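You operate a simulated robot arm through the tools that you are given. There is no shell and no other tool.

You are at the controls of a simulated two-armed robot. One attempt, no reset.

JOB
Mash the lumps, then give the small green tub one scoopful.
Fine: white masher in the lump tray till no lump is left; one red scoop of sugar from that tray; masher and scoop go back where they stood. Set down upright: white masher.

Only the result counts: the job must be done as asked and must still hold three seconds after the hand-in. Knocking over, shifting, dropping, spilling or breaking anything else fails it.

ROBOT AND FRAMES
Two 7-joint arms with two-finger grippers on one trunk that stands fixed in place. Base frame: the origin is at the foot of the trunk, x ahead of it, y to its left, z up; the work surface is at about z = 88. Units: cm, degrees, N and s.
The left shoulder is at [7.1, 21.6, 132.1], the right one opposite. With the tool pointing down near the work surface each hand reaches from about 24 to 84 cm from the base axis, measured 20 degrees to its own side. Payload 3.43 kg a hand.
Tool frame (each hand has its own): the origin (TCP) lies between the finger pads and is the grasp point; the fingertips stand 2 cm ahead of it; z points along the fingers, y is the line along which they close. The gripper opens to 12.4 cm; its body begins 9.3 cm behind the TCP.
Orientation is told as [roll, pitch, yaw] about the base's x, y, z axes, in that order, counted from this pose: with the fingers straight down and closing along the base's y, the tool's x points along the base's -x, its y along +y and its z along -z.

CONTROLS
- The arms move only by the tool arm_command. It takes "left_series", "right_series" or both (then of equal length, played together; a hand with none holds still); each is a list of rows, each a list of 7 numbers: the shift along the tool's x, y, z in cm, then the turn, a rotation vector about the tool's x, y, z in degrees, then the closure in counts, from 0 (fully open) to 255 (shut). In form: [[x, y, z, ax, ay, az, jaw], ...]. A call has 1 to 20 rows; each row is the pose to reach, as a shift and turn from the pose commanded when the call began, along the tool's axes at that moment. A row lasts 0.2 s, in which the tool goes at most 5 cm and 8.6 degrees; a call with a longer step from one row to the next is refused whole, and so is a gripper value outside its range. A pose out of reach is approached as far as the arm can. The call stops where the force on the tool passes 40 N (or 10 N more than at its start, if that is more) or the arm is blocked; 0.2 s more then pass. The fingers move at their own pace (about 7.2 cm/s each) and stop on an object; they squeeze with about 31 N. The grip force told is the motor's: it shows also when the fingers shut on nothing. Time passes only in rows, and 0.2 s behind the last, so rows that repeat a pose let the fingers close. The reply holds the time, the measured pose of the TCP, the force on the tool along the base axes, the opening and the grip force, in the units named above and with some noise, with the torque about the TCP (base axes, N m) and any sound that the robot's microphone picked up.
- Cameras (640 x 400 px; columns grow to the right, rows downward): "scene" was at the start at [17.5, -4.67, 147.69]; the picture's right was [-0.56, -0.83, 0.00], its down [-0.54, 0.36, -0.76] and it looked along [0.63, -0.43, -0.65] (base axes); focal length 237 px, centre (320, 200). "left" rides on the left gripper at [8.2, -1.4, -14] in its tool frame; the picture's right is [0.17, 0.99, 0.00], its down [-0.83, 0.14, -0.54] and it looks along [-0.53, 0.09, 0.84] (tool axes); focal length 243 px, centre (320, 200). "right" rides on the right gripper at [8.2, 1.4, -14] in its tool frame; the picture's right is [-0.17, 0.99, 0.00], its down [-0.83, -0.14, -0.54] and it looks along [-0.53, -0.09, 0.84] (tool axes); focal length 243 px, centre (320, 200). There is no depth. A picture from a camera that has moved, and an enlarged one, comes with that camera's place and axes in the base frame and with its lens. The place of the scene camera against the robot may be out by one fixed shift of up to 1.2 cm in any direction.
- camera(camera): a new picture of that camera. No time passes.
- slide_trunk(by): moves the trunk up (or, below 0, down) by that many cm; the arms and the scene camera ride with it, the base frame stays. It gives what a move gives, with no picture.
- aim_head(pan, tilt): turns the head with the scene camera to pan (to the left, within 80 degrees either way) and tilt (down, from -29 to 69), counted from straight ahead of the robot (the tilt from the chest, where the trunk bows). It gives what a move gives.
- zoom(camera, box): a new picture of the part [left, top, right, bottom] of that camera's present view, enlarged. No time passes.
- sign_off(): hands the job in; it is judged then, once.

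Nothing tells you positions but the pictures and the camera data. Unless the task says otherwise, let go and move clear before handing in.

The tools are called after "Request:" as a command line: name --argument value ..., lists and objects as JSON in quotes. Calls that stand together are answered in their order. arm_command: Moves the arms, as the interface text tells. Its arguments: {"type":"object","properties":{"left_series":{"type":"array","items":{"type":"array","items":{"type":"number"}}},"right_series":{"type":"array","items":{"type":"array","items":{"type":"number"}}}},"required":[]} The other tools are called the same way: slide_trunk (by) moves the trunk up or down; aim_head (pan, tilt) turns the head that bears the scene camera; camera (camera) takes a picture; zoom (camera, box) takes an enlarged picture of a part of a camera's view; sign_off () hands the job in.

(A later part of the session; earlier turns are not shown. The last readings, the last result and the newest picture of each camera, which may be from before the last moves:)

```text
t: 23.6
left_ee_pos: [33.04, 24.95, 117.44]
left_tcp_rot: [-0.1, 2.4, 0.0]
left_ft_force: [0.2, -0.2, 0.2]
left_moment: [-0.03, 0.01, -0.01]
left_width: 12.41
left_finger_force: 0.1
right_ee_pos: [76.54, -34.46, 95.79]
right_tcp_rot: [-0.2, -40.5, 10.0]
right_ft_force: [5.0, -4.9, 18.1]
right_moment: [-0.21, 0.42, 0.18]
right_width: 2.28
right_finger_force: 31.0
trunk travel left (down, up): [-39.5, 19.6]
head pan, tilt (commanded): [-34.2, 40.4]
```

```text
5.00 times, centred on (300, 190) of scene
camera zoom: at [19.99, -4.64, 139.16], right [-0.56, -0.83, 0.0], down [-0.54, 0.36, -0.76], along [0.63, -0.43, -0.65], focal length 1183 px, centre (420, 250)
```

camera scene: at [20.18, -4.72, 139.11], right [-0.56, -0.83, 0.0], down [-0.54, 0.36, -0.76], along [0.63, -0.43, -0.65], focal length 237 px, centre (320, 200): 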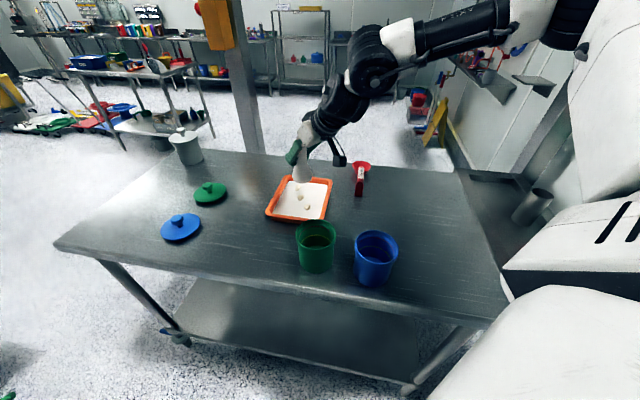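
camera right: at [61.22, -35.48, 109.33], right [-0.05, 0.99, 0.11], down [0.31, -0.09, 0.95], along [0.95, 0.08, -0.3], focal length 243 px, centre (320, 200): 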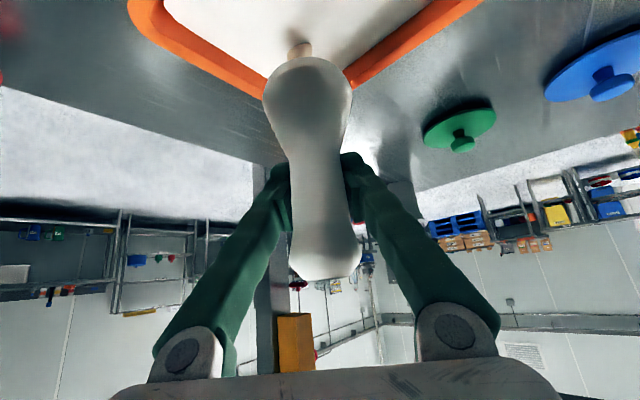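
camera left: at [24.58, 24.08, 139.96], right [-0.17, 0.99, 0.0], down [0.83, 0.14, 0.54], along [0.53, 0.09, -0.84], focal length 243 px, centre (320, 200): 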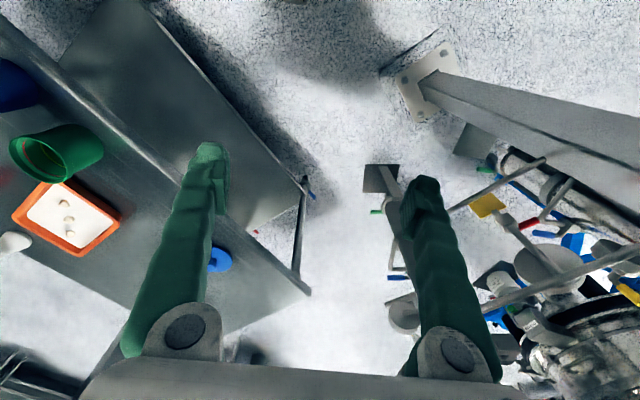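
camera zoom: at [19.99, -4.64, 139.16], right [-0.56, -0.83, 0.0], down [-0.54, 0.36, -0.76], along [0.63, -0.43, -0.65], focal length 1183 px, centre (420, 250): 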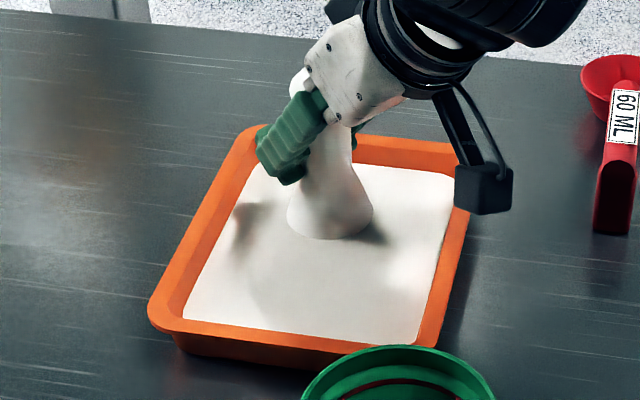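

18 N of contact. I'll push a touch more to be sure, then lift and check.

Request:
arm_command --right_series '[[0.1, 0, 0.12, 0, 0, 0, 255], [0.16, 0, 0.19, 0, 0, 0, 255], [0.16, 0, 0.19, 0, 0, 0, 255]]'

Request:
arm_command --right_series '[[-0.6, 0, -0.7, 0, 0, 0, 255], [-2.0, 0, -2.4, 0, 0, 0, 255], [-4.2, 0, -5.0, 0, 0, 0, 255], [-6.4, 0, -7.7, 0, 0, 0, 255], [-7.2, 0, -8.6, 0, 0, 0, 255], [-7.2, 0, -8.6, 0, 0, 0, 255]]'

Request:
zoom --camera "scene" --box '[250, 150, 350, 230]'

Request:
camera --camera "right"

```text
t: 24.4
left_ee_pos: [32.94, 24.95, 117.36]
left_tcp_rot: [-0.2, 2.3, 0.0]
left_ft_force: [0.2, -0.1, 0.2]
left_moment: [0.01, -0.01, 0.01]
left_width: 12.42
left_finger_force: 0.0
right_ee_pos: [76.55, -34.21, 95.65]
right_tcp_rot: [0.0, -40.5, 10.0]
right_ft_force: [11.0, -2.9, 30.2]
right_moment: [-0.01, 0.2, 0.02]
right_width: 2.2
right_finger_force: 30.7
trunk travel left (down, up): [-39.5, 19.6]
head pan, tilt (commanded): [-34.2, 40.4]
```

```text
t: 25.8
left_ee_pos: [33.11, 24.88, 117.16]
left_tcp_rot: [-0.1, 2.5, -0.1]
left_ft_force: [-0.3, 0.3, 0.7]
left_moment: [-0.02, -0.03, 0.03]
left_width: 12.41
left_finger_force: 0.0
right_ee_pos: [76.45, -34.43, 106.08]
right_tcp_rot: [0.0, -40.0, 10.1]
right_ft_force: [0.7, 0.3, -2.5]
right_moment: [0.02, -0.06, 0.02]
right_width: 2.19
right_finger_force: 31.5
trunk travel left (down, up): [-39.5, 19.6]
head pan, tilt (commanded): [-34.2, 40.4]
```

```text
5.00 times, centred on (300, 190) of scene
camera zoom: at [20.16, -4.68, 139.12], right [-0.56, -0.83, 0.0], down [-0.54, 0.36, -0.76], along [0.63, -0.43, -0.65], focal length 1183 px, centre (420, 250)
```

zoom: 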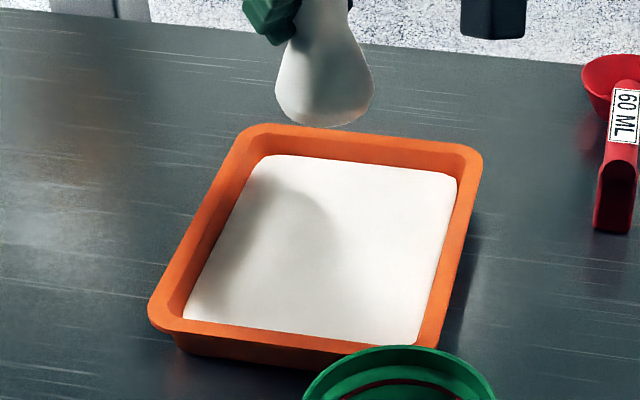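

```text
taken
camera right: at [61.33, -35.77, 111.44], right [-0.05, 0.99, 0.11], down [0.31, -0.09, 0.95], along [0.95, 0.08, -0.3], focal length 243 px, centre (320, 200)
```

right: 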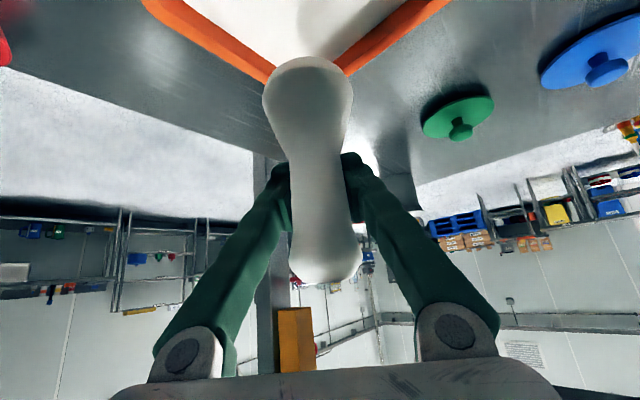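

All lumps are gone and the sugar is smooth. Before carrying the masher back I'll check how it hangs in the grip.

Request:
zoom --camera "scene" --box '[260, 110, 360, 190]'

Request:
zoom --camera "right" --box '[220, 30, 420, 290]'

```text
5.00 times, centred on (310, 150) of scene
camera zoom: at [20.16, -4.68, 139.12], right [-0.56, -0.83, 0.0], down [-0.54, 0.36, -0.76], along [0.63, -0.43, -0.65], focal length 1183 px, centre (370, 450)
```

zoom: 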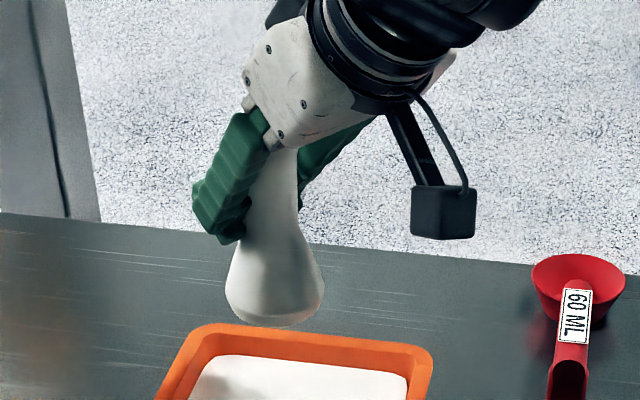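

```text
1.54 times, centred on (320, 160) of right
camera zoom: at [61.33, -35.77, 111.44], right [-0.05, 0.99, 0.11], down [0.31, -0.09, 0.95], along [0.95, 0.08, -0.3], focal length 373 px, centre (320, 262)
```

zoom: 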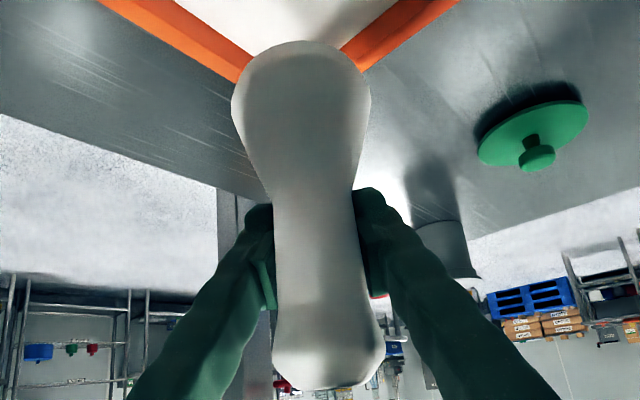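

The masher has slipped about 1 cm toward the wrist in the grip but is still upright and held. I'll carry it back slowly, keeping the present yaw, to above its original spot.

Request:
arm_command --right_series '[[-0.14, -0.56, 0.12, 0, 0, 0, 255], [-0.37, -1.49, 0.31, 0, 0, 0, 255], [-0.7, -2.79, 0.59, 0, 0, 0, 255], [-1.07, -4.28, 0.9, 0, 0, 0, 255], [-1.44, -5.78, 1.21, 0, 0, 0, 255], [-1.81, -7.27, 1.52, 0, 0, 0, 255], [-2.18, -8.76, 1.83, 0, 0, 0, 255], [-2.55, -10.25, 2.15, 0, 0, 0, 255], [-2.92, -11.74, 2.46, 0, 0, 0, 255], [-3.29, -13.23, 2.77, 0, 0, 0, 255], [-3.67, -14.72, 3.08, 0, 0, 0, 255], [-3.99, -16.02, 3.35, 0, 0, 0, 255], [-4.27, -17.14, 3.59, 0, 0, 0, 255], [-4.5, -18.07, 3.78, 0, 0, 0, 255], [-4.64, -18.63, 3.9, 0, 0, 0, 255], [-4.64, -18.63, 3.9, 0, 0, 0, 255]]'

Request:
camera --camera "right"

Request:
zoom --camera "scene" --box '[280, 90, 400, 190]'

```text
t: 29.2
left_ee_pos: [33.1, 24.87, 117.21]
left_tcp_rot: [0.0, 2.6, 0.0]
left_ft_force: [0.1, 0.1, 0.6]
left_moment: [0.0, -0.01, -0.01]
left_width: 12.38
left_finger_force: 0.1
right_ee_pos: [85.85, -51.61, 106.01]
right_tcp_rot: [0.0, -40.0, 10.0]
right_ft_force: [-0.4, 0.8, -2.5]
right_moment: [0.0, -0.04, 0.01]
right_width: 2.2
right_finger_force: 30.7
trunk travel left (down, up): [-39.5, 19.6]
head pan, tilt (commanded): [-34.2, 40.4]
```

```text
taken
camera right: at [70.65, -53.08, 111.47], right [-0.05, 0.99, 0.11], down [0.31, -0.09, 0.95], along [0.95, 0.08, -0.3], focal length 243 px, centre (320, 200)
```

right: 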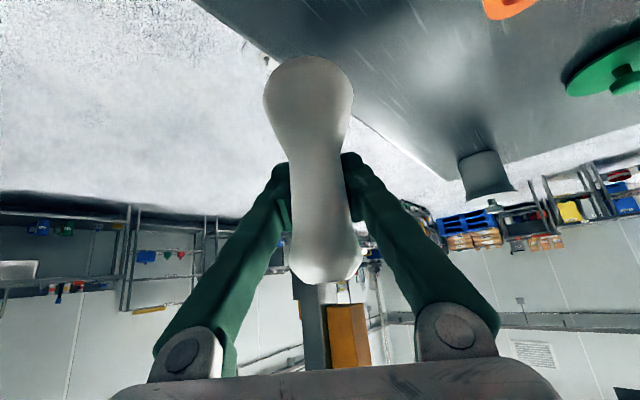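

```text
4.00 times, centred on (340, 140) of scene
camera zoom: at [20.15, -4.69, 139.12], right [-0.56, -0.83, 0.0], down [-0.54, 0.36, -0.76], along [0.63, -0.43, -0.65], focal length 947 px, centre (240, 440)
```

zoom: 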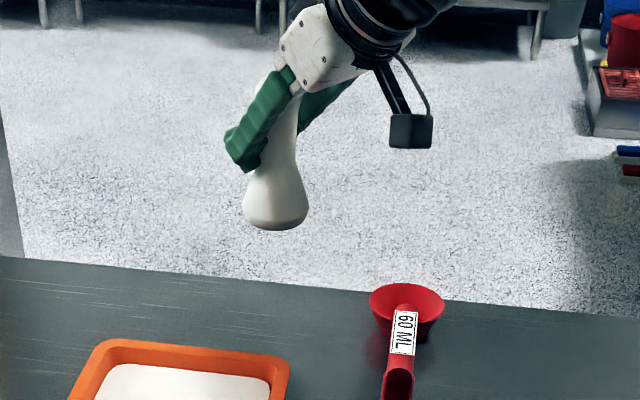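

The masher is above its original spot. I'll lower it gently until it touches the table.

Request:
arm_command --right_series '[[0.64, 0, 0.77, 0, 0, 0, 255], [1.93, 0, 2.3, 0, 0, 0, 255], [3.22, 0, 3.83, 0, 0, 0, 255], [4.5, 0, 5.36, 0, 0, 0, 255], [5.47, 0, 6.51, 0, 0, 0, 255], [6.11, 0, 7.28, 0, 0, 0, 255], [6.43, 0, 7.66, 0, 0, 0, 255], [6.62, 0, 7.89, 0, 0, 0, 255], [6.75, 0, 8.04, 0, 0, 0, 255], [6.82, 0, 8.12, 0, 0, 0, 255]]'

Request:
camera --camera "right"

Request:
zoom --camera "scene" --box '[280, 90, 400, 190]'

```text
t: 31.4
left_ee_pos: [33.12, 24.97, 117.24]
left_tcp_rot: [-0.2, 2.5, 0.0]
left_ft_force: [0.5, -0.1, -0.2]
left_moment: [0.03, -0.02, 0.01]
left_width: 12.39
left_finger_force: 0.1
right_ee_pos: [85.62, -51.68, 95.63]
right_tcp_rot: [0.0, -40.0, 10.1]
right_ft_force: [-0.5, 0.0, -2.6]
right_moment: [0.01, -0.08, 0.02]
right_width: 2.17
right_finger_force: 31.3
trunk travel left (down, up): [-39.5, 19.6]
head pan, tilt (commanded): [-34.2, 40.4]
```

```text
taken
camera right: at [70.51, -53.02, 100.97], right [-0.05, 0.99, 0.11], down [0.31, -0.09, 0.95], along [0.95, 0.08, -0.3], focal length 243 px, centre (320, 200)
```

right: 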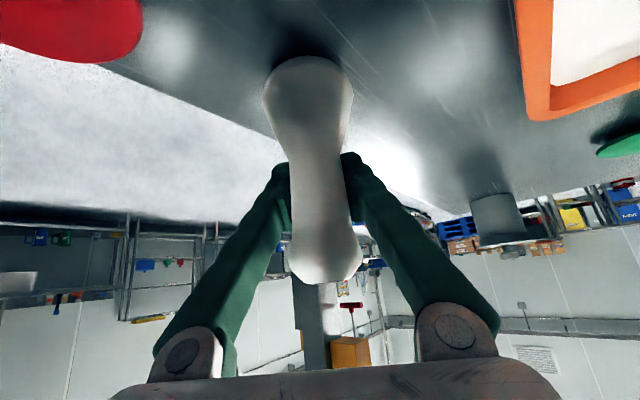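

```text
4.00 times, centred on (340, 140) of scene
camera zoom: at [20.16, -4.69, 139.12], right [-0.56, -0.83, 0.0], down [-0.54, 0.36, -0.76], along [0.63, -0.43, -0.65], focal length 947 px, centre (240, 440)
```

zoom: 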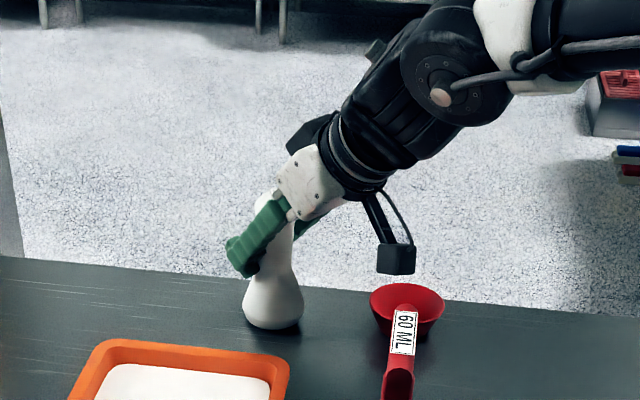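

Almost touching. I'll go down in 1 mm steps.

Request:
arm_command --right_series '[[0.06, 0, 0.08, 0, 0, 0, 255], [0.13, 0, 0.15, 0, 0, 0, 255], [0.19, 0, 0.23, 0, 0, 0, 255], [0.26, 0, 0.31, 0, 0, 0, 255], [0.26, 0, 0.31, 0, 0, 0, 255]]'

```text
t: 32.6
left_ee_pos: [33.21, 24.91, 117.29]
left_tcp_rot: [-0.1, 2.4, 0.0]
left_ft_force: [0.1, -0.9, -0.6]
left_moment: [-0.01, -0.02, -0.03]
left_width: 12.4
left_finger_force: 0.0
right_ee_pos: [85.72, -51.57, 95.1]
right_tcp_rot: [-0.1, -39.9, 10.0]
right_ft_force: [0.8, 0.0, -3.2]
right_moment: [0.03, -0.04, -0.01]
right_width: 2.17
right_finger_force: 30.6
trunk travel left (down, up): [-39.5, 19.6]
head pan, tilt (commanded): [-34.2, 40.4]
```

Request:
arm_command --right_series '[[0.06, 0, 0.08, 0, 0, 0, 255], [0.13, 0, 0.15, 0, 0, 0, 255], [0.13, 0, 0.15, 0, 0, 0, 255]]'

Request:
zoom --camera "scene" --box '[300, 130, 380, 190]'

```text
t: 33.4
left_ee_pos: [33.1, 24.83, 117.26]
left_tcp_rot: [-0.2, 2.4, 0.1]
left_ft_force: [-0.1, 0.4, 0.2]
left_moment: [-0.03, 0.0, 0.0]
left_width: 12.43
left_finger_force: 0.1
right_ee_pos: [85.69, -51.63, 95.15]
right_tcp_rot: [-0.1, -40.2, 10.0]
right_ft_force: [0.1, -2.1, 4.5]
right_moment: [-0.13, 0.33, 0.09]
right_width: 2.12
right_finger_force: 30.9
trunk travel left (down, up): [-39.5, 19.6]
head pan, tilt (commanded): [-34.2, 40.4]
```

```text
6.67 times, centred on (340, 160) of scene
camera zoom: at [20.06, -4.66, 139.14], right [-0.56, -0.83, 0.0], down [-0.54, 0.36, -0.76], along [0.63, -0.43, -0.65], focal length 1578 px, centre (187, 467)
```

zoom: 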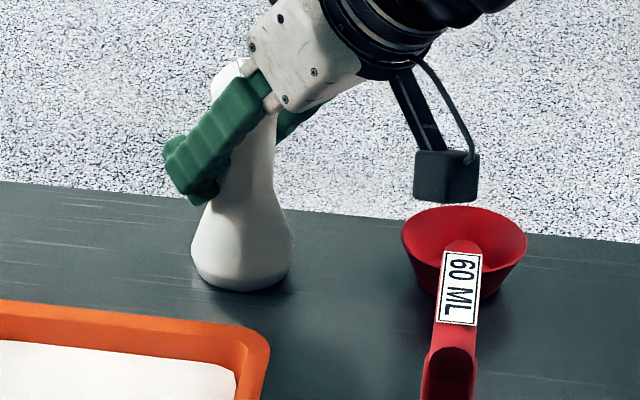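

It is on the table with a light contact force. I'll open the fingers gradually.

Request:
arm_command --right_series '[[0, 0, 0, 0, 0, 0, 205], [0, 0, 0, 0, 0, 0, 190], [0, 0, 0, 0, 0, 0, 165], [0, 0, 0, 0, 0, 0, 130], [0, 0, 0, 0, 0, 0, 90], [0, 0, 0, 0, 0, 0, 90]]'

Request:
camera --camera "right"

Request:
zoom --camera "scene" --box '[300, 130, 380, 190]'

```text
t: 34.8
left_ee_pos: [33.08, 24.91, 117.18]
left_tcp_rot: [-0.2, 2.6, -0.1]
left_ft_force: [-0.5, -0.4, -0.3]
left_moment: [-0.01, 0.04, 0.02]
left_width: 12.42
left_finger_force: 0.0
right_ee_pos: [85.63, -51.55, 94.94]
right_tcp_rot: [-0.1, -40.0, 10.0]
right_ft_force: [-0.2, 0.4, 0.6]
right_moment: [-0.01, -0.01, -0.01]
right_width: 8.02
right_finger_force: 0.0
trunk travel left (down, up): [-39.5, 19.6]
head pan, tilt (commanded): [-34.2, 40.4]
```

```text
taken
camera right: at [70.41, -52.95, 100.36], right [-0.05, 0.99, 0.11], down [0.31, -0.09, 0.95], along [0.95, 0.08, -0.3], focal length 243 px, centre (320, 200)
```

right: 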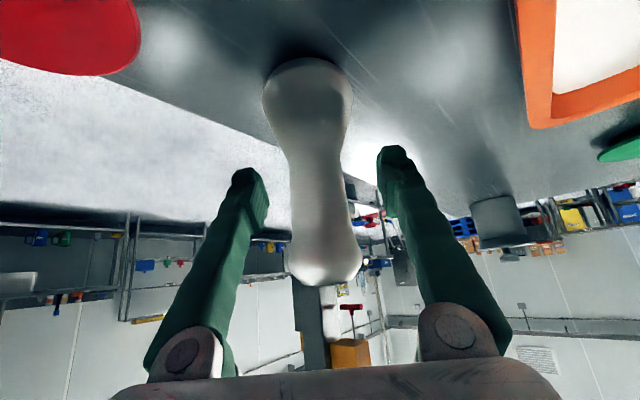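

```text
6.67 times, centred on (340, 160) of scene
camera zoom: at [20.12, -4.67, 139.12], right [-0.56, -0.83, 0.0], down [-0.54, 0.36, -0.76], along [0.63, -0.43, -0.65], focal length 1578 px, centre (187, 467)
```

zoom: 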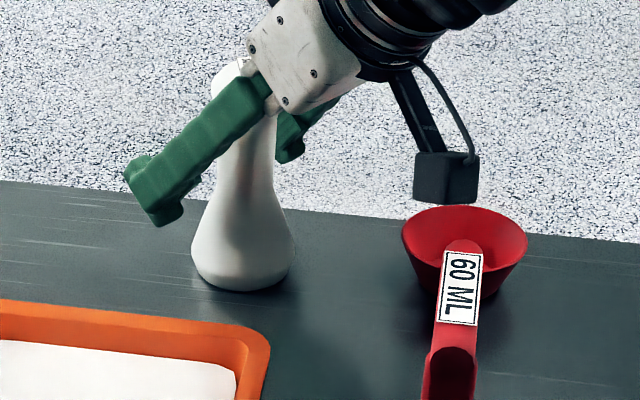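

The masher stands upright on its spot, clear of the fingers. I'll back straight out along the tool axis and verify.

Request:
arm_command --right_series '[[0, 0, -1, 0, 0, 0, 90], [0, 0, -3, 0, 0, 0, 90], [0, 0, -6, 0, 0, 0, 90], [0, 0, -9, 0, 0, 0, 90], [0, 0, -12, 0, 0, 0, 90], [0, 0, -15, 0, 0, 0, 60], [0, 0, -18, 0, 0, 0, 30], [0, 0, -18, 0, 0, 0, 0]]'

Request:
camera --camera "right"

Request:
zoom --camera "scene" --box '[270, 130, 410, 240]'

```text
t: 36.6
left_ee_pos: [33.2, 24.99, 117.34]
left_tcp_rot: [-0.1, 2.5, 0.0]
left_ft_force: [-0.4, 0.7, -0.1]
left_moment: [0.0, 0.01, -0.01]
left_width: 12.41
left_finger_force: 0.0
right_ee_pos: [74.17, -53.75, 108.99]
right_tcp_rot: [0.1, -40.0, 10.0]
right_ft_force: [0.2, 0.0, 0.1]
right_moment: [0.01, -0.02, 0.01]
right_width: 12.4
right_finger_force: 0.2
trunk travel left (down, up): [-39.5, 19.6]
head pan, tilt (commanded): [-34.2, 40.4]
```

```text
taken
camera right: at [59.0, -55.12, 114.37], right [-0.05, 0.99, 0.11], down [0.31, -0.09, 0.95], along [0.95, 0.08, -0.3], focal length 243 px, centre (320, 200)
```

right: 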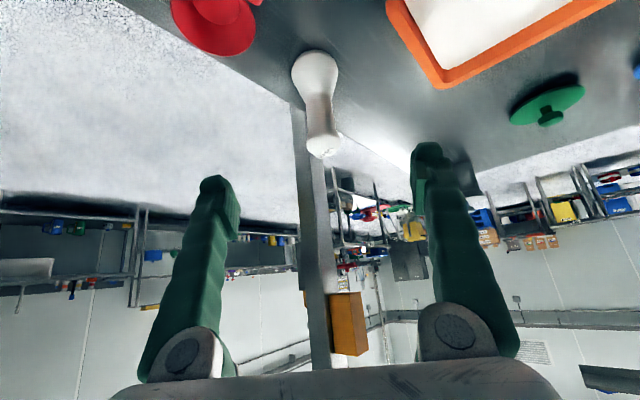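

```text
3.64 times, centred on (340, 185) of scene
camera zoom: at [20.2, -4.67, 139.11], right [-0.56, -0.83, 0.0], down [-0.54, 0.36, -0.76], along [0.63, -0.43, -0.65], focal length 861 px, centre (247, 254)
```

zoom: 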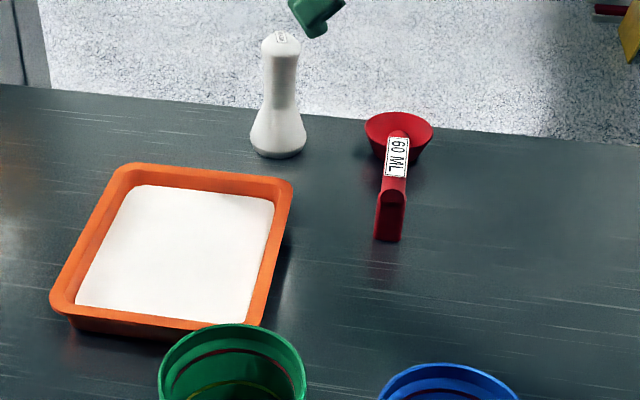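

The masher is back in place within a few millimetres, standing upright. Next I'll turn the hand toward the scoop (handle azimuth about −46°) to look at it closely.

Request:
arm_command --right_series '[[1.3, 1.45, -1.27, 5.14, 0, 6.13, 0], [2.6, 2.9, -2.53, 10.3, 0, 12.26, 0], [3.9, 4.35, -3.8, 15.4, 0, 18.4, 0], [5.15, 5.8, -5.07, 20.6, 0, 24.5, 0], [6.4, 7.24, -6.33, 25.7, 0, 30.6, 0], [7.7, 8.7, -7.6, 30.9, 0, 36.8, 0], [9.01, 10.14, -8.87, 36.0, 0, 42.9, 0]]'

Request:
arm_command --right_series '[[0, 0, -1, 0, 8, 0, 0], [0, 0, -2, 0, 16, 0, 0], [0, 0, -3, 0, 24, 0, 0], [0, 0, -3, 0, 30, 0, 0]]'

Request:
camera --camera "right"

```text
t: 38.2
left_ee_pos: [33.1, 25.11, 117.21]
left_tcp_rot: [-0.3, 2.4, -0.1]
left_ft_force: [-1.3, 0.2, 0.2]
left_moment: [-0.04, 0.02, 0.01]
left_width: 12.39
left_finger_force: 0.0
right_ee_pos: [67.33, -56.24, 111.26]
right_tcp_rot: [-0.1, -39.2, -44.5]
right_ft_force: [-0.2, 0.3, 1.0]
right_moment: [-0.02, 0.0, -0.02]
right_width: 12.4
right_finger_force: 0.1
right hand out of reach, approached as far as the arm can: row 5, 6, 7
trunk travel left (down, up): [-39.5, 19.6]
head pan, tilt (commanded): [-34.2, 40.4]
```

```text
t: 39.2
left_ee_pos: [33.15, 25.03, 117.25]
left_tcp_rot: [-0.2, 2.5, 0.0]
left_ft_force: [0.1, -0.3, 0.3]
left_moment: [-0.02, 0.0, -0.03]
left_width: 12.42
left_finger_force: 0.1
right_ee_pos: [66.13, -55.01, 113.37]
right_tcp_rot: [0.0, -9.9, -46.1]
right_ft_force: [0.0, 0.1, 0.0]
right_moment: [-0.05, 0.02, 0.02]
right_width: 12.43
right_finger_force: 0.1
trunk travel left (down, up): [-39.5, 19.6]
head pan, tilt (commanded): [-34.2, 40.4]
```

```text
taken
camera right: at [59.88, -46.64, 125.65], right [0.82, 0.57, 0.03], down [0.4, -0.62, 0.67], along [0.4, -0.54, -0.74], focal length 243 px, centre (320, 200)
```

right: 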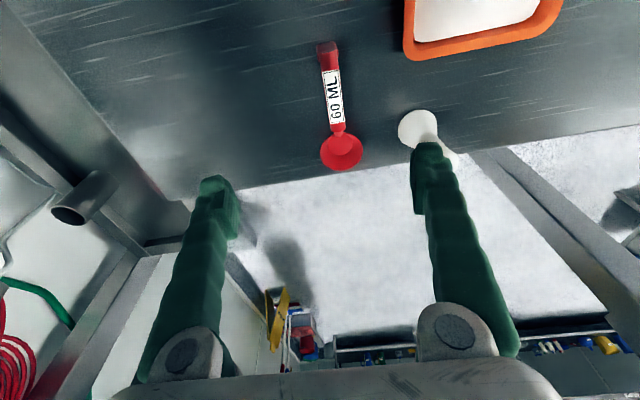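

The scoop's handle now runs nearly along the image's vertical. I'll zoom in to measure it.

Request:
zoom --camera "right" --box '[280, 20, 410, 190]'

Request:
zoom --camera "scene" --box '[340, 150, 390, 200]'

```text
2.35 times, centred on (345, 105) of right
camera zoom: at [59.88, -46.64, 125.65], right [0.82, 0.57, 0.03], down [0.4, -0.62, 0.67], along [0.4, -0.54, -0.74], focal length 571 px, centre (261, 424)
```

zoom: 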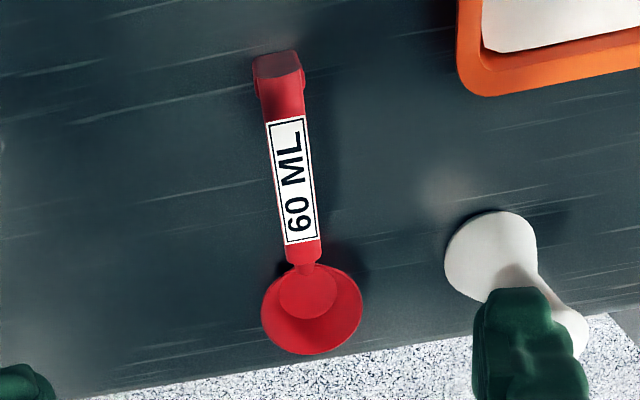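

```text
8.00 times, centred on (365, 175) of scene
camera zoom: at [20.2, -4.58, 139.11], right [-0.56, -0.83, 0.0], down [-0.54, 0.36, -0.76], along [0.63, -0.43, -0.65], focal length 1893 px, centre (-40, 400)
```

zoom: 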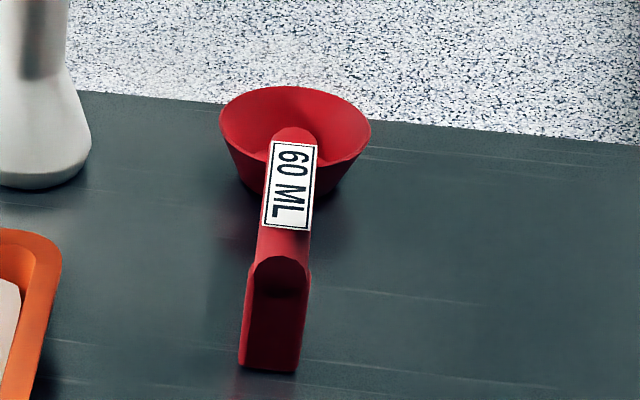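

From the two views, the scoop bowl is centred near (75.4,-61.4) with its rim at z≈91. The handle top is at z≈94, running from (65,-51) toward the bowl at azimuth −45.5°. Pouring will need a large wrist roll, so before gripping the scoop I'll try that motion with the empty hand high above the tubs.

Request:
arm_command --right_series '[[3.44, 0.31, -0.89, -1.27, 0, -7.22, 120], [6.88, 0.63, -1.79, -2.54, 0, -14.4, 120], [10.3, 0.94, -2.68, -3.8, 0, -21.7, 120], [13.8, 1.26, -3.58, -5.08, 0, -28.9, 120], [17.2, 1.57, -4.47, -6.35, 0, -36.1, 120], [20.6, 1.88, -5.36, -7.6, 0, -43.3, 120], [24.1, 2.2, -6.26, -8.9, 0, -50.5, 120], [27.5, 2.5, -7.15, -10.2, 0, -57.8, 120], [31.0, 2.83, -8.05, -11.4, 0, -65.0, 120]]'

Request:
arm_command --right_series '[[0, 0, 0, 0, -8, 0, 120], [0, 0, 0, 0, -16, 0, 120], [0, 0, 0, 0, -24, 0, 120], [0, 0, 0, 0, -30, 0, 120]]'

```text
t: 41.2
left_ee_pos: [32.97, 24.87, 117.33]
left_tcp_rot: [-0.1, 2.4, 0.1]
left_ft_force: [0.0, 0.5, 0.9]
left_moment: [0.0, -0.04, -0.03]
left_width: 12.38
left_finger_force: 0.0
right_ee_pos: [45.75, -30.18, 115.88]
right_tcp_rot: [-0.1, -10.0, 20.2]
right_ft_force: [0.1, 0.4, -0.6]
right_moment: [-0.02, 0.0, 0.0]
right_width: 6.56
right_finger_force: 0.0
trunk travel left (down, up): [-39.5, 19.6]
head pan, tilt (commanded): [-34.2, 40.4]
```

```text
t: 42.2
left_ee_pos: [32.93, 24.93, 117.38]
left_tcp_rot: [-0.1, 2.2, 0.0]
left_ft_force: [-0.1, 0.4, -0.2]
left_moment: [0.02, -0.04, 0.02]
left_width: 12.39
left_finger_force: 0.1
right_ee_pos: [47.88, -30.54, 119.97]
right_tcp_rot: [-1.2, -38.4, 21.3]
right_ft_force: [-0.4, -0.8, 0.3]
right_moment: [-0.02, -0.03, -0.03]
right_width: 6.54
right_finger_force: 0.1
right hand out of reach, approached as far as the arm can: row 3, 4
trunk travel left (down, up): [-39.5, 19.6]
head pan, tilt (commanded): [-34.2, 40.4]
```

That pose (tool pointing forward, close to the body) is at the near limit of the arm. I'll try the alternative of coming to the tub from its right side with the tool pointing left.

Request:
arm_command --right_series '[[0.3, -1.6, 1.1, 0, 7.5, 0, 120], [0.5, -3.3, 2.2, 0, 15, 0, 120], [0.8, -4.9, 3.2, 0, 22.5, 0, 120], [1.06, -6.57, 4.33, 0, 30, 0, 120]]'

Request:
arm_command --right_series '[[0, 0, 0, -1.4, 0, -7.9, 120], [0, 0, 0, -2.8, 0, -15.8, 120], [0, 0, 0, -4.2, 0, -23.6, 120], [0, 0, 0, -5.6, 0, -31.5, 120], [0, 0, 0, -6.9, 0, -39.4, 120], [0, 0, 0, -8.3, 0, -47.3, 120], [0, 0, 0, -9.7, 0, -55.2, 120], [0, 0, 0, -10.4, 0, -59.1, 120]]'

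Request:
arm_command --right_series '[[0, 0, 0, 0, -8, 0, 120], [0, 0, 0, 0, -16, 0, 120], [0, 0, 0, 0, -24, 0, 120], [0, 0, 0, 0, -30, 0, 120]]'

Request:
camera --camera "scene"

```text
t: 43.2
left_ee_pos: [33.36, 24.91, 117.06]
left_tcp_rot: [-0.1, 2.6, 0.1]
left_ft_force: [0.7, 0.4, -0.1]
left_moment: [-0.03, 0.04, 0.01]
left_width: 12.39
left_finger_force: 0.0
right_ee_pos: [52.2, -36.03, 115.88]
right_tcp_rot: [0.1, -9.8, 20.0]
right_ft_force: [-0.2, -0.7, -0.5]
right_moment: [-0.03, 0.06, 0.0]
right_width: 6.57
right_finger_force: 0.0
trunk travel left (down, up): [-39.5, 19.6]
head pan, tilt (commanded): [-34.2, 40.4]
```

```text
t: 45.0
left_ee_pos: [33.11, 24.85, 117.37]
left_tcp_rot: [-0.1, 2.6, 0.1]
left_ft_force: [-0.4, -0.4, 1.0]
left_moment: [0.01, 0.0, 0.0]
left_width: 12.4
left_finger_force: 0.1
right_ee_pos: [52.16, -35.95, 115.9]
right_tcp_rot: [0.0, -9.9, 80.2]
right_ft_force: [0.4, -1.3, -0.4]
right_moment: [0.01, 0.0, 0.03]
right_width: 6.54
right_finger_force: 0.1
trunk travel left (down, up): [-39.5, 19.6]
head pan, tilt (commanded): [-34.2, 40.4]
```

```text
t: 46.0
left_ee_pos: [33.16, 24.71, 117.46]
left_tcp_rot: [0.0, 2.4, 0.0]
left_ft_force: [-0.3, -0.9, -0.8]
left_moment: [0.06, -0.02, 0.01]
left_width: 12.42
left_finger_force: 0.0
right_ee_pos: [52.27, -36.2, 115.8]
right_tcp_rot: [0.0, -40.1, 80.1]
right_ft_force: [-0.5, 1.0, -0.6]
right_moment: [0.02, 0.0, -0.06]
right_width: 6.53
right_finger_force: 0.1
trunk travel left (down, up): [-39.5, 19.6]
head pan, tilt (commanded): [-34.2, 40.4]
```

```text
taken
camera scene: at [20.11, -4.82, 139.12], right [-0.56, -0.83, 0.0], down [-0.54, 0.37, -0.76], along [0.63, -0.43, -0.65], focal length 237 px, centre (320, 200)
```

scene: 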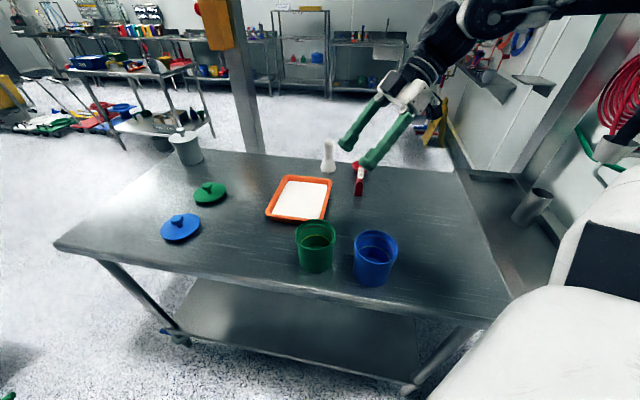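

The tool can point left there. Now I'll test rolling the wrist about its own axis (positive direction) with the empty hand.

Request:
arm_command --right_series '[[0, 0, 0, 0, 0, 8.5, 120], [0, 0, 0, 0, 0, 17, 120], [0, 0, 0, 0, 0, 25.5, 120], [0, 0, 0, 0, 0, 34, 120], [0, 0, 0, 0, 0, 42.5, 120], [0, 0, 0, 0, 0, 51, 120], [0, 0, 0, 0, 0, 59.5, 120], [0, 0, 0, 0, 0, 68, 120], [0, 0, 0, 0, 0, 76.5, 120], [0, 0, 0, 0, 0, 85, 120], [0, 0, 0, 0, 0, 93.5, 120], [0, 0, 0, 0, 0, 102, 120], [0, 0, 0, 0, 0, 110.5, 120], [0, 0, 0, 0, 0, 119, 120], [0, 0, 0, 0, 0, 127.5, 120], [0, 0, 0, 0, 0, 136, 120], [0, 0, 0, 0, 0, 144.5, 120], [0, 0, 0, 0, 0, 153, 120], [0, 0, 0, 0, 0, 161.5, 120], [0, 0, 0, 0, 0, 170, 120]]'

Request:
camera --camera "scene"

```text
t: 50.2
left_ee_pos: [32.74, 24.99, 117.44]
left_tcp_rot: [-0.2, 2.3, 0.2]
left_ft_force: [-1.1, -1.0, -0.5]
left_moment: [0.01, -0.1, 0.0]
left_width: 12.4
left_finger_force: 0.1
right_ee_pos: [57.06, -53.7, 118.85]
right_tcp_rot: [10.0, 38.9, -84.2]
right_ft_force: [-0.9, -0.5, 0.6]
right_moment: [-0.01, -0.09, -0.05]
right_width: 6.56
right_finger_force: 0.1
right hand out of reach, approached as far as the arm can: row 14, 15, 16, 17, 18, 19, 20
trunk travel left (down, up): [-39.5, 19.6]
head pan, tilt (commanded): [-34.2, 40.4]
```

```text
taken
camera scene: at [19.75, -4.6, 139.19], right [-0.56, -0.83, 0.0], down [-0.54, 0.36, -0.76], along [0.63, -0.43, -0.65], focal length 237 px, centre (320, 200)
```

scene: 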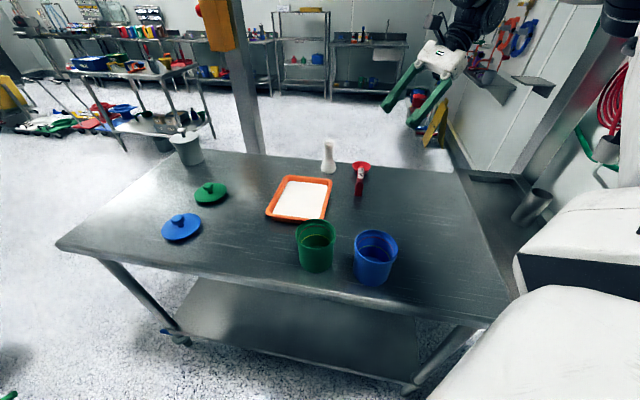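

Rolling the positive way reaches a limit after about 110°, so that wrist joint's range must lie the other way. I'll roll back and then test the negative direction.

Request:
arm_command --right_series '[[0, 0, 0, 0, 0, -8.5, 120], [0, 0, 0, 0, 0, -17, 120], [0, 0, 0, 0, 0, -25.5, 120], [0, 0, 0, 0, 0, -34, 120], [0, 0, 0, 0, 0, -42.5, 120], [0, 0, 0, 0, 0, -51, 120], [0, 0, 0, 0, 0, -59.5, 120], [0, 0, 0, 0, 0, -68, 120], [0, 0, 0, 0, 0, -76.5, 120], [0, 0, 0, 0, 0, -85, 120], [0, 0, 0, 0, 0, -93.5, 120], [0, 0, 0, 0, 0, -102, 120], [0, 0, 0, 0, 0, -110.5, 120], [0, 0, 0, 0, 0, -119, 120], [0, 0, 0, 0, 0, -127.5, 120], [0, 0, 0, 0, 0, -136, 120], [0, 0, 0, 0, 0, -144.5, 120], [0, 0, 0, 0, 0, -153, 120], [0, 0, 0, 0, 0, -161.5, 120], [0, 0, 0, 0, 0, -170, 120]]'

```text
t: 54.4
left_ee_pos: [33.05, 24.89, 117.34]
left_tcp_rot: [-0.1, 2.5, 0.0]
left_ft_force: [-0.3, -1.2, 0.2]
left_moment: [0.01, 0.0, 0.01]
left_width: 12.4
left_finger_force: 0.0
right_ee_pos: [57.06, -54.47, 118.79]
right_tcp_rot: [-0.3, -39.9, 80.3]
right_ft_force: [0.0, 0.8, 0.6]
right_moment: [-0.01, 0.02, 0.04]
right_width: 6.57
right_finger_force: 0.0
trunk travel left (down, up): [-39.5, 19.6]
head pan, tilt (commanded): [-34.2, 40.4]
```

Request:
arm_command --right_series '[[-1.95, 1.6, 2.9, 0, 0, 0, 120], [-3.9, 3.2, 5.8, 0, 0, 0, 120], [-5.85, 4.8, 8.7, 0, 0, 0, 120], [-7.8, 6.4, 11.6, 0, 0, 0, 120], [-9.75, 8.0, 14.5, 0, 0, 0, 120], [-11.7, 9.65, 17.4, 0, 0, 0, 120]]'

Request:
arm_command --right_series '[[0, 0, 0, 0, 0, -8.5, 120], [0, 0, 0, 0, 0, -17, 120], [0, 0, 0, 0, 0, -25.5, 120], [0, 0, 0, 0, 0, -34, 120], [0, 0, 0, 0, 0, -42.5, 120], [0, 0, 0, 0, 0, -51, 120], [0, 0, 0, 0, 0, -59.5, 120], [0, 0, 0, 0, 0, -68, 120], [0, 0, 0, 0, 0, -76.5, 120], [0, 0, 0, 0, 0, -85, 120], [0, 0, 0, 0, 0, -93.5, 120], [0, 0, 0, 0, 0, -102, 120], [0, 0, 0, 0, 0, -110.5, 120], [0, 0, 0, 0, 0, -119, 120], [0, 0, 0, 0, 0, -127.5, 120], [0, 0, 0, 0, 0, -136, 120], [0, 0, 0, 0, 0, -144.5, 120], [0, 0, 0, 0, 0, -153, 120], [0, 0, 0, 0, 0, -161.5, 120], [0, 0, 0, 0, 0, -170, 120]]'

Request:
camera --camera "scene"

Request:
camera --camera "right"

```text
t: 55.8
left_ee_pos: [33.16, 25.02, 117.33]
left_tcp_rot: [-0.1, 2.6, -0.1]
left_ft_force: [-0.4, 1.1, 0.3]
left_moment: [-0.02, -0.01, 0.04]
left_width: 12.38
left_finger_force: 0.0
right_ee_pos: [50.76, -32.93, 113.0]
right_tcp_rot: [-0.1, -39.9, 80.0]
right_ft_force: [0.1, 0.8, 0.3]
right_moment: [0.0, -0.01, -0.01]
right_width: 6.58
right_finger_force: 0.0
trunk travel left (down, up): [-39.5, 19.6]
head pan, tilt (commanded): [-34.2, 40.4]
```

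```text
t: 60.0
left_ee_pos: [33.2, 24.92, 117.31]
left_tcp_rot: [-0.2, 2.5, -0.1]
left_ft_force: [0.0, 0.5, -0.3]
left_moment: [0.04, 0.01, -0.01]
left_width: 12.41
left_finger_force: 0.1
right_ee_pos: [50.9, -32.94, 112.96]
right_tcp_rot: [-8.1, 39.3, -112.7]
right_ft_force: [-0.7, 0.0, 0.8]
right_moment: [0.01, -0.02, 0.02]
right_width: 6.57
right_finger_force: 0.1
trunk travel left (down, up): [-39.5, 19.6]
head pan, tilt (commanded): [-34.2, 40.4]
```

```text
taken
camera scene: at [20.12, -4.66, 139.13], right [-0.56, -0.83, 0.0], down [-0.54, 0.36, -0.76], along [0.63, -0.43, -0.65], focal length 237 px, centre (320, 200)
```

scene: 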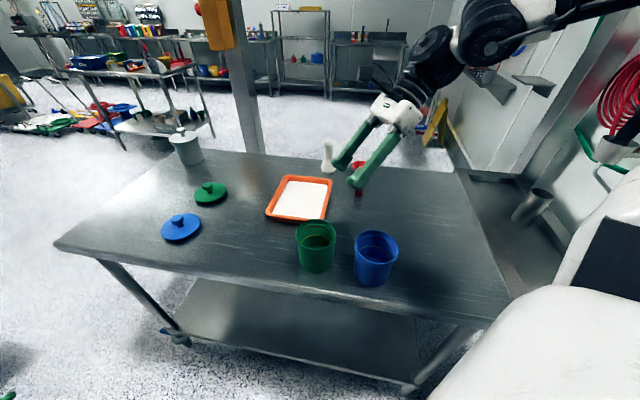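

```text
taken
camera right: at [53.26, -36.32, 128.63], right [0.88, -0.41, -0.21], down [-0.44, -0.89, -0.1], along [-0.15, 0.18, -0.97], focal length 243 px, centre (320, 200)
```

right: 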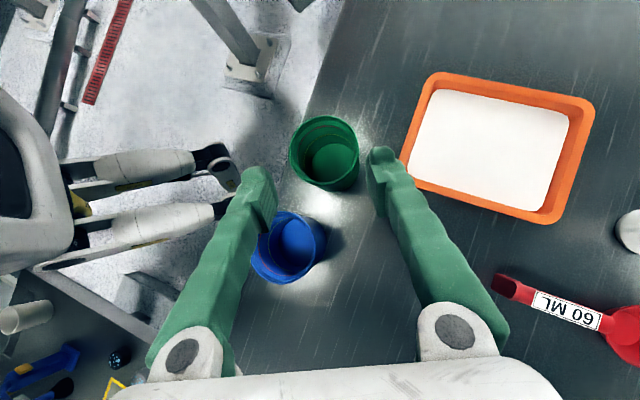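

The negative roll works fully, and this flipped hand pose gives a good overhead view of the tray, the tubs and the scoop. I'll zoom in to measure precisely.

Request:
zoom --camera "right" --box '[230, 90, 410, 300]'

Request:
zoom --camera "right" --box '[390, 50, 640, 380]'

```text
1.90 times, centred on (320, 195) of right
camera zoom: at [53.26, -36.32, 128.63], right [0.88, -0.41, -0.21], down [-0.44, -0.89, -0.1], along [-0.15, 0.18, -0.97], focal length 462 px, centre (320, 210)
```

zoom: 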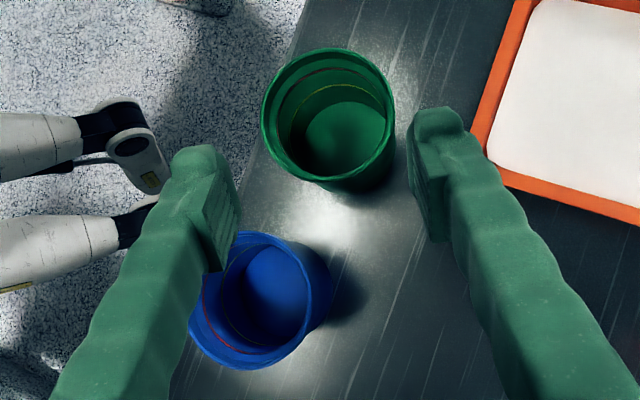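

```text
1.21 times, centred on (515, 215) of right
camera zoom: at [53.26, -36.32, 128.63], right [0.88, -0.41, -0.21], down [-0.44, -0.89, -0.1], along [-0.15, 0.18, -0.97], focal length 294 px, centre (84, 182)
```

zoom: 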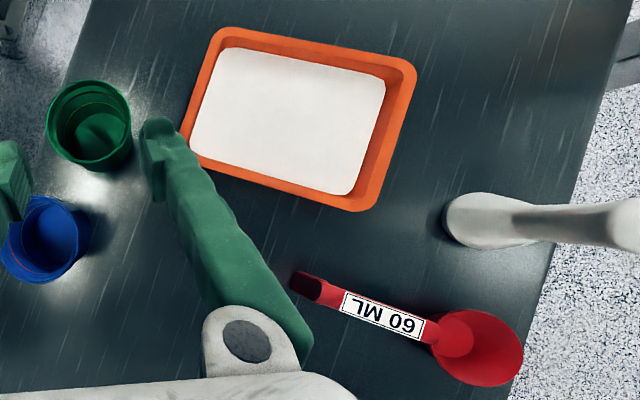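

I've refined the positions:
- Green tub centre: (51.7,-24.8), rim z≈97.7.
- Scoop bowl: (75.35,-61.5), rim z≈91.
- Handle top: z≈93.2 along azimuth −45°.

I'll now swing the flipped hand around to a pre-grasp pose behind the scoop handle.

Request:
arm_command --right_series '[[0, 0, 0, 0, 0, -5, 120], [0, 0, 0, 0, 0, -10, 120]]'

Request:
arm_command --right_series '[[-0.82, 0.85, -0.28, -5.04, 0, 6.01, 120], [-1.64, 1.7, -0.56, -10.1, 0, 12.0, 120], [-2.46, 2.54, -0.84, -15.1, 0, 18.0, 120], [-3.28, 3.39, -1.12, -20.2, 0, 24.0, 120], [-4.1, 4.24, -1.4, -25.2, 0, 30.0, 120], [-4.91, 5.09, -1.69, -30.2, 0, 36.0, 120], [-5.73, 5.93, -1.97, -35.3, 0, 42.0, 120], [-6.55, 6.78, -2.25, -40.3, 0, 48.0, 120], [-7.37, 7.63, -2.53, -45.4, 0, 54.1, 120], [-8.19, 8.48, -2.81, -50.4, 0, 60.1, 120], [-9.0, 9.32, -3.09, -55.4, 0, 66.1, 120], [-9.83, 10.17, -3.37, -60.5, 0, 72.1, 120], [-10.65, 11.02, -3.65, -65.5, 0, 78.1, 120], [-11.47, 11.87, -3.93, -70.6, 0, 84.1, 120], [-12.29, 12.71, -4.22, -75.6, 0, 90.1, 120], [-13.1, 13.56, -4.49, -80.7, 0, 96.1, 120]]'

Request:
camera --camera "right"

Request:
camera --camera "scene"

```text
t: 60.6
left_ee_pos: [33.12, 24.94, 117.22]
left_tcp_rot: [-0.1, 2.4, 0.0]
left_ft_force: [0.1, 0.2, -1.3]
left_moment: [-0.01, 0.01, -0.02]
left_width: 12.39
left_finger_force: 0.1
right_ee_pos: [51.05, -32.93, 112.9]
right_tcp_rot: [0.2, 39.9, -99.9]
right_ft_force: [1.1, 0.2, -0.7]
right_moment: [0.01, 0.01, -0.02]
right_width: 6.59
right_finger_force: 0.1
trunk travel left (down, up): [-39.5, 19.6]
head pan, tilt (commanded): [-34.2, 40.4]
```

```text
t: 64.0
left_ee_pos: [33.3, 24.88, 117.2]
left_tcp_rot: [-0.1, 2.5, 0.0]
left_ft_force: [-0.3, -0.8, 0.1]
left_moment: [0.0, 0.03, 0.0]
left_width: 12.4
left_finger_force: 0.1
right_ee_pos: [62.15, -48.15, 107.86]
right_tcp_rot: [0.1, 40.1, 134.5]
right_ft_force: [0.0, 0.5, -0.6]
right_moment: [-0.01, 0.03, 0.0]
right_width: 6.56
right_finger_force: 0.1
trunk travel left (down, up): [-39.5, 19.6]
head pan, tilt (commanded): [-34.2, 40.4]
```

```text
taken
camera right: at [59.3, -47.14, 123.87], right [-0.79, -0.6, -0.1], down [-0.59, 0.8, -0.12], along [0.16, -0.03, -0.99], focal length 243 px, centre (320, 200)
```

right: 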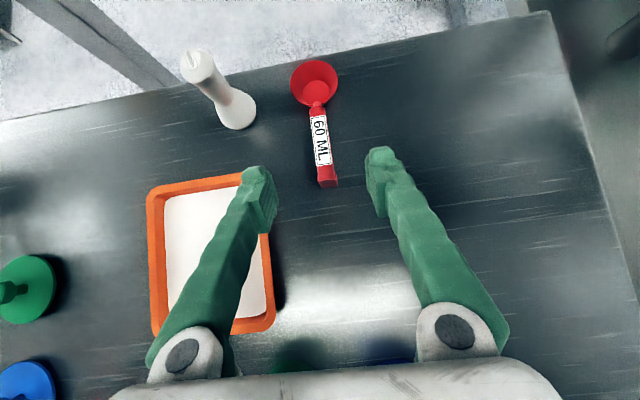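

```text
taken
camera scene: at [20.25, -4.71, 139.1], right [-0.56, -0.83, 0.0], down [-0.54, 0.36, -0.76], along [0.63, -0.43, -0.65], focal length 237 px, centre (320, 200)
```

scene: 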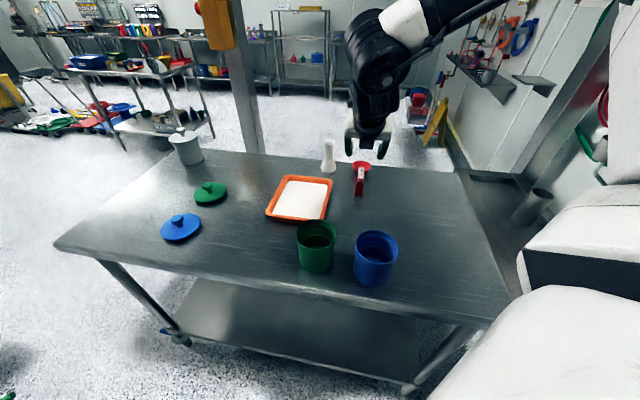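

The hand is now behind the scoop with the camera looking straight down at it. I'll zoom in for the final alignment.

Request:
zoom --camera "right" --box '[260, 40, 400, 220]'

```text
2.22 times, centred on (330, 130) of right
camera zoom: at [59.3, -47.14, 123.87], right [-0.79, -0.6, -0.1], down [-0.59, 0.8, -0.12], along [0.16, -0.03, -0.99], focal length 539 px, centre (298, 356)
```

zoom: 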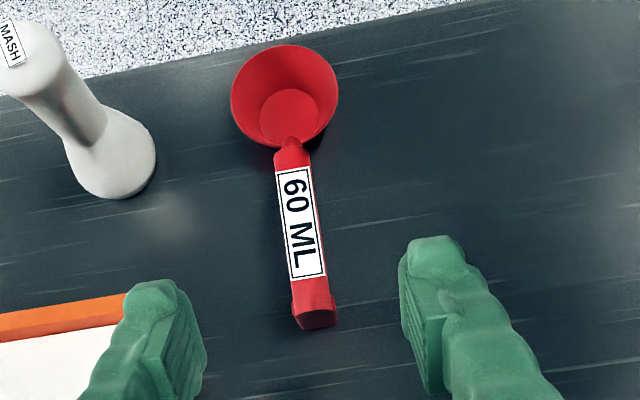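

The handle centre line is confirmed. I'll go to 8 cm short of the grasp point at (69.95,-55.75,92.6), setting the tilt to 45°.

Request:
arm_command --right_series '[[-0.7, -0.08, 3.57, 0, 1.7, 0, 120], [-1.44, -0.15, 7.15, 0, 3.4, 0, 120], [-2.16, -0.23, 10.72, 0, 5, 0, 120], [-2.16, -0.23, 10.72, 0, 5, 0, 120]]'

Request:
camera --camera "right"

Request:
zoom --camera "scene" --box '[310, 110, 420, 210]'

```text
t: 65.0
left_ee_pos: [33.06, 24.85, 117.29]
left_tcp_rot: [-0.1, 2.5, -0.1]
left_ft_force: [-0.2, -0.1, 0.2]
left_moment: [-0.01, 0.02, 0.0]
left_width: 12.37
left_finger_force: 0.1
right_ee_pos: [65.78, -51.3, 98.19]
right_tcp_rot: [0.1, 45.0, 134.6]
right_ft_force: [-0.3, 0.4, -0.3]
right_moment: [-0.02, 0.0, 0.01]
right_width: 6.54
right_finger_force: 0.0
trunk travel left (down, up): [-39.5, 19.6]
head pan, tilt (commanded): [-34.2, 40.4]
```

```text
taken
camera right: at [62.03, -49.28, 113.86], right [-0.79, -0.61, -0.12], down [-0.58, 0.79, -0.21], along [0.22, -0.1, -0.97], focal length 243 px, centre (320, 200)
```

right: 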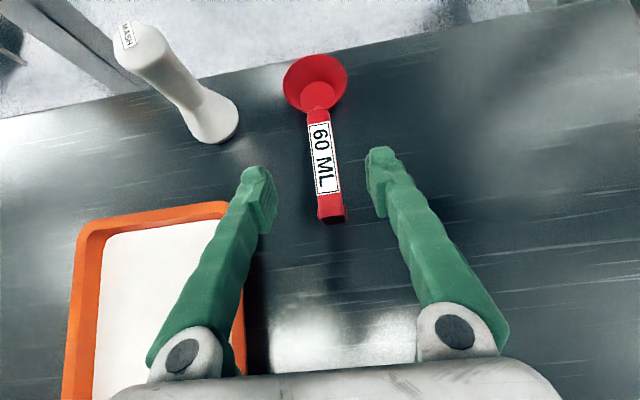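

```text
4.00 times, centred on (365, 160) of scene
camera zoom: at [20.1, -4.64, 139.13], right [-0.56, -0.83, 0.0], down [-0.54, 0.36, -0.76], along [0.63, -0.43, -0.65], focal length 947 px, centre (140, 360)
```

zoom: 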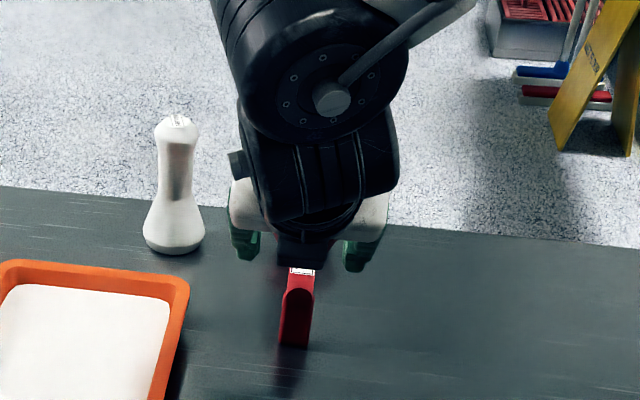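

Request:
arm_command --right_series '[[0.1, 0.05, 3, 0, 0, 0, 120], [0.25, 0.1, 5.5, 0, 0, 0, 120], [0.36, 0.15, 7.4, 0, 0, 0, 120], [0.36, 0.15, 8.26, 0, 0, 0, 120], [0.36, 0.15, 8.26, 0, 0, 0, 120]]'

Request:
camera --camera "right"

Request:
zoom --camera "scene" --box '[310, 110, 420, 210]'

```text
t: 66.2
left_ee_pos: [33.21, 24.88, 117.27]
left_tcp_rot: [-0.1, 2.4, 0.0]
left_ft_force: [0.4, 0.4, 0.5]
left_moment: [0.0, -0.04, 0.01]
left_width: 12.41
left_finger_force: 0.1
right_ee_pos: [70.08, -55.97, 92.76]
right_tcp_rot: [0.1, 45.0, 134.6]
right_ft_force: [-0.4, 0.2, 0.6]
right_moment: [-0.02, 0.0, -0.01]
right_width: 6.56
right_finger_force: 0.0
trunk travel left (down, up): [-39.5, 19.6]
head pan, tilt (commanded): [-34.2, 40.4]
```

```text
taken
camera right: at [66.16, -54.01, 108.36], right [-0.79, -0.61, -0.12], down [-0.58, 0.79, -0.21], along [0.22, -0.1, -0.97], focal length 243 px, centre (320, 200)
```

right: 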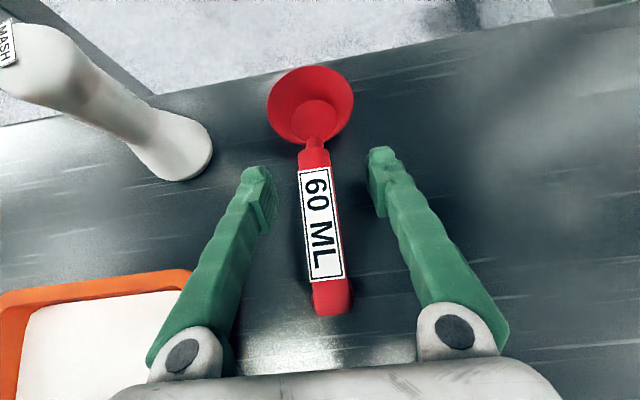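

```text
4.00 times, centred on (365, 160) of scene
camera zoom: at [20.08, -4.64, 139.13], right [-0.56, -0.83, 0.0], down [-0.54, 0.36, -0.76], along [0.63, -0.43, -0.65], focal length 947 px, centre (140, 360)
```

zoom: 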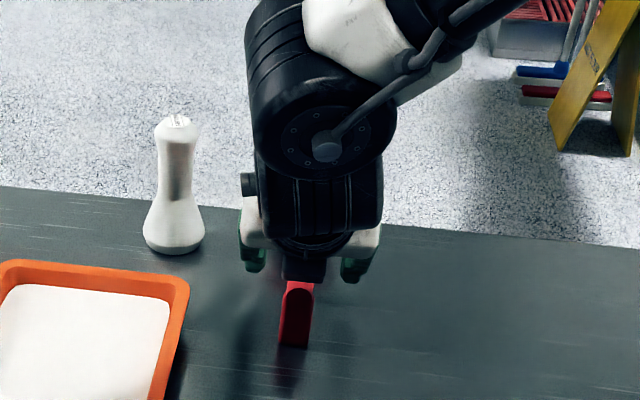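

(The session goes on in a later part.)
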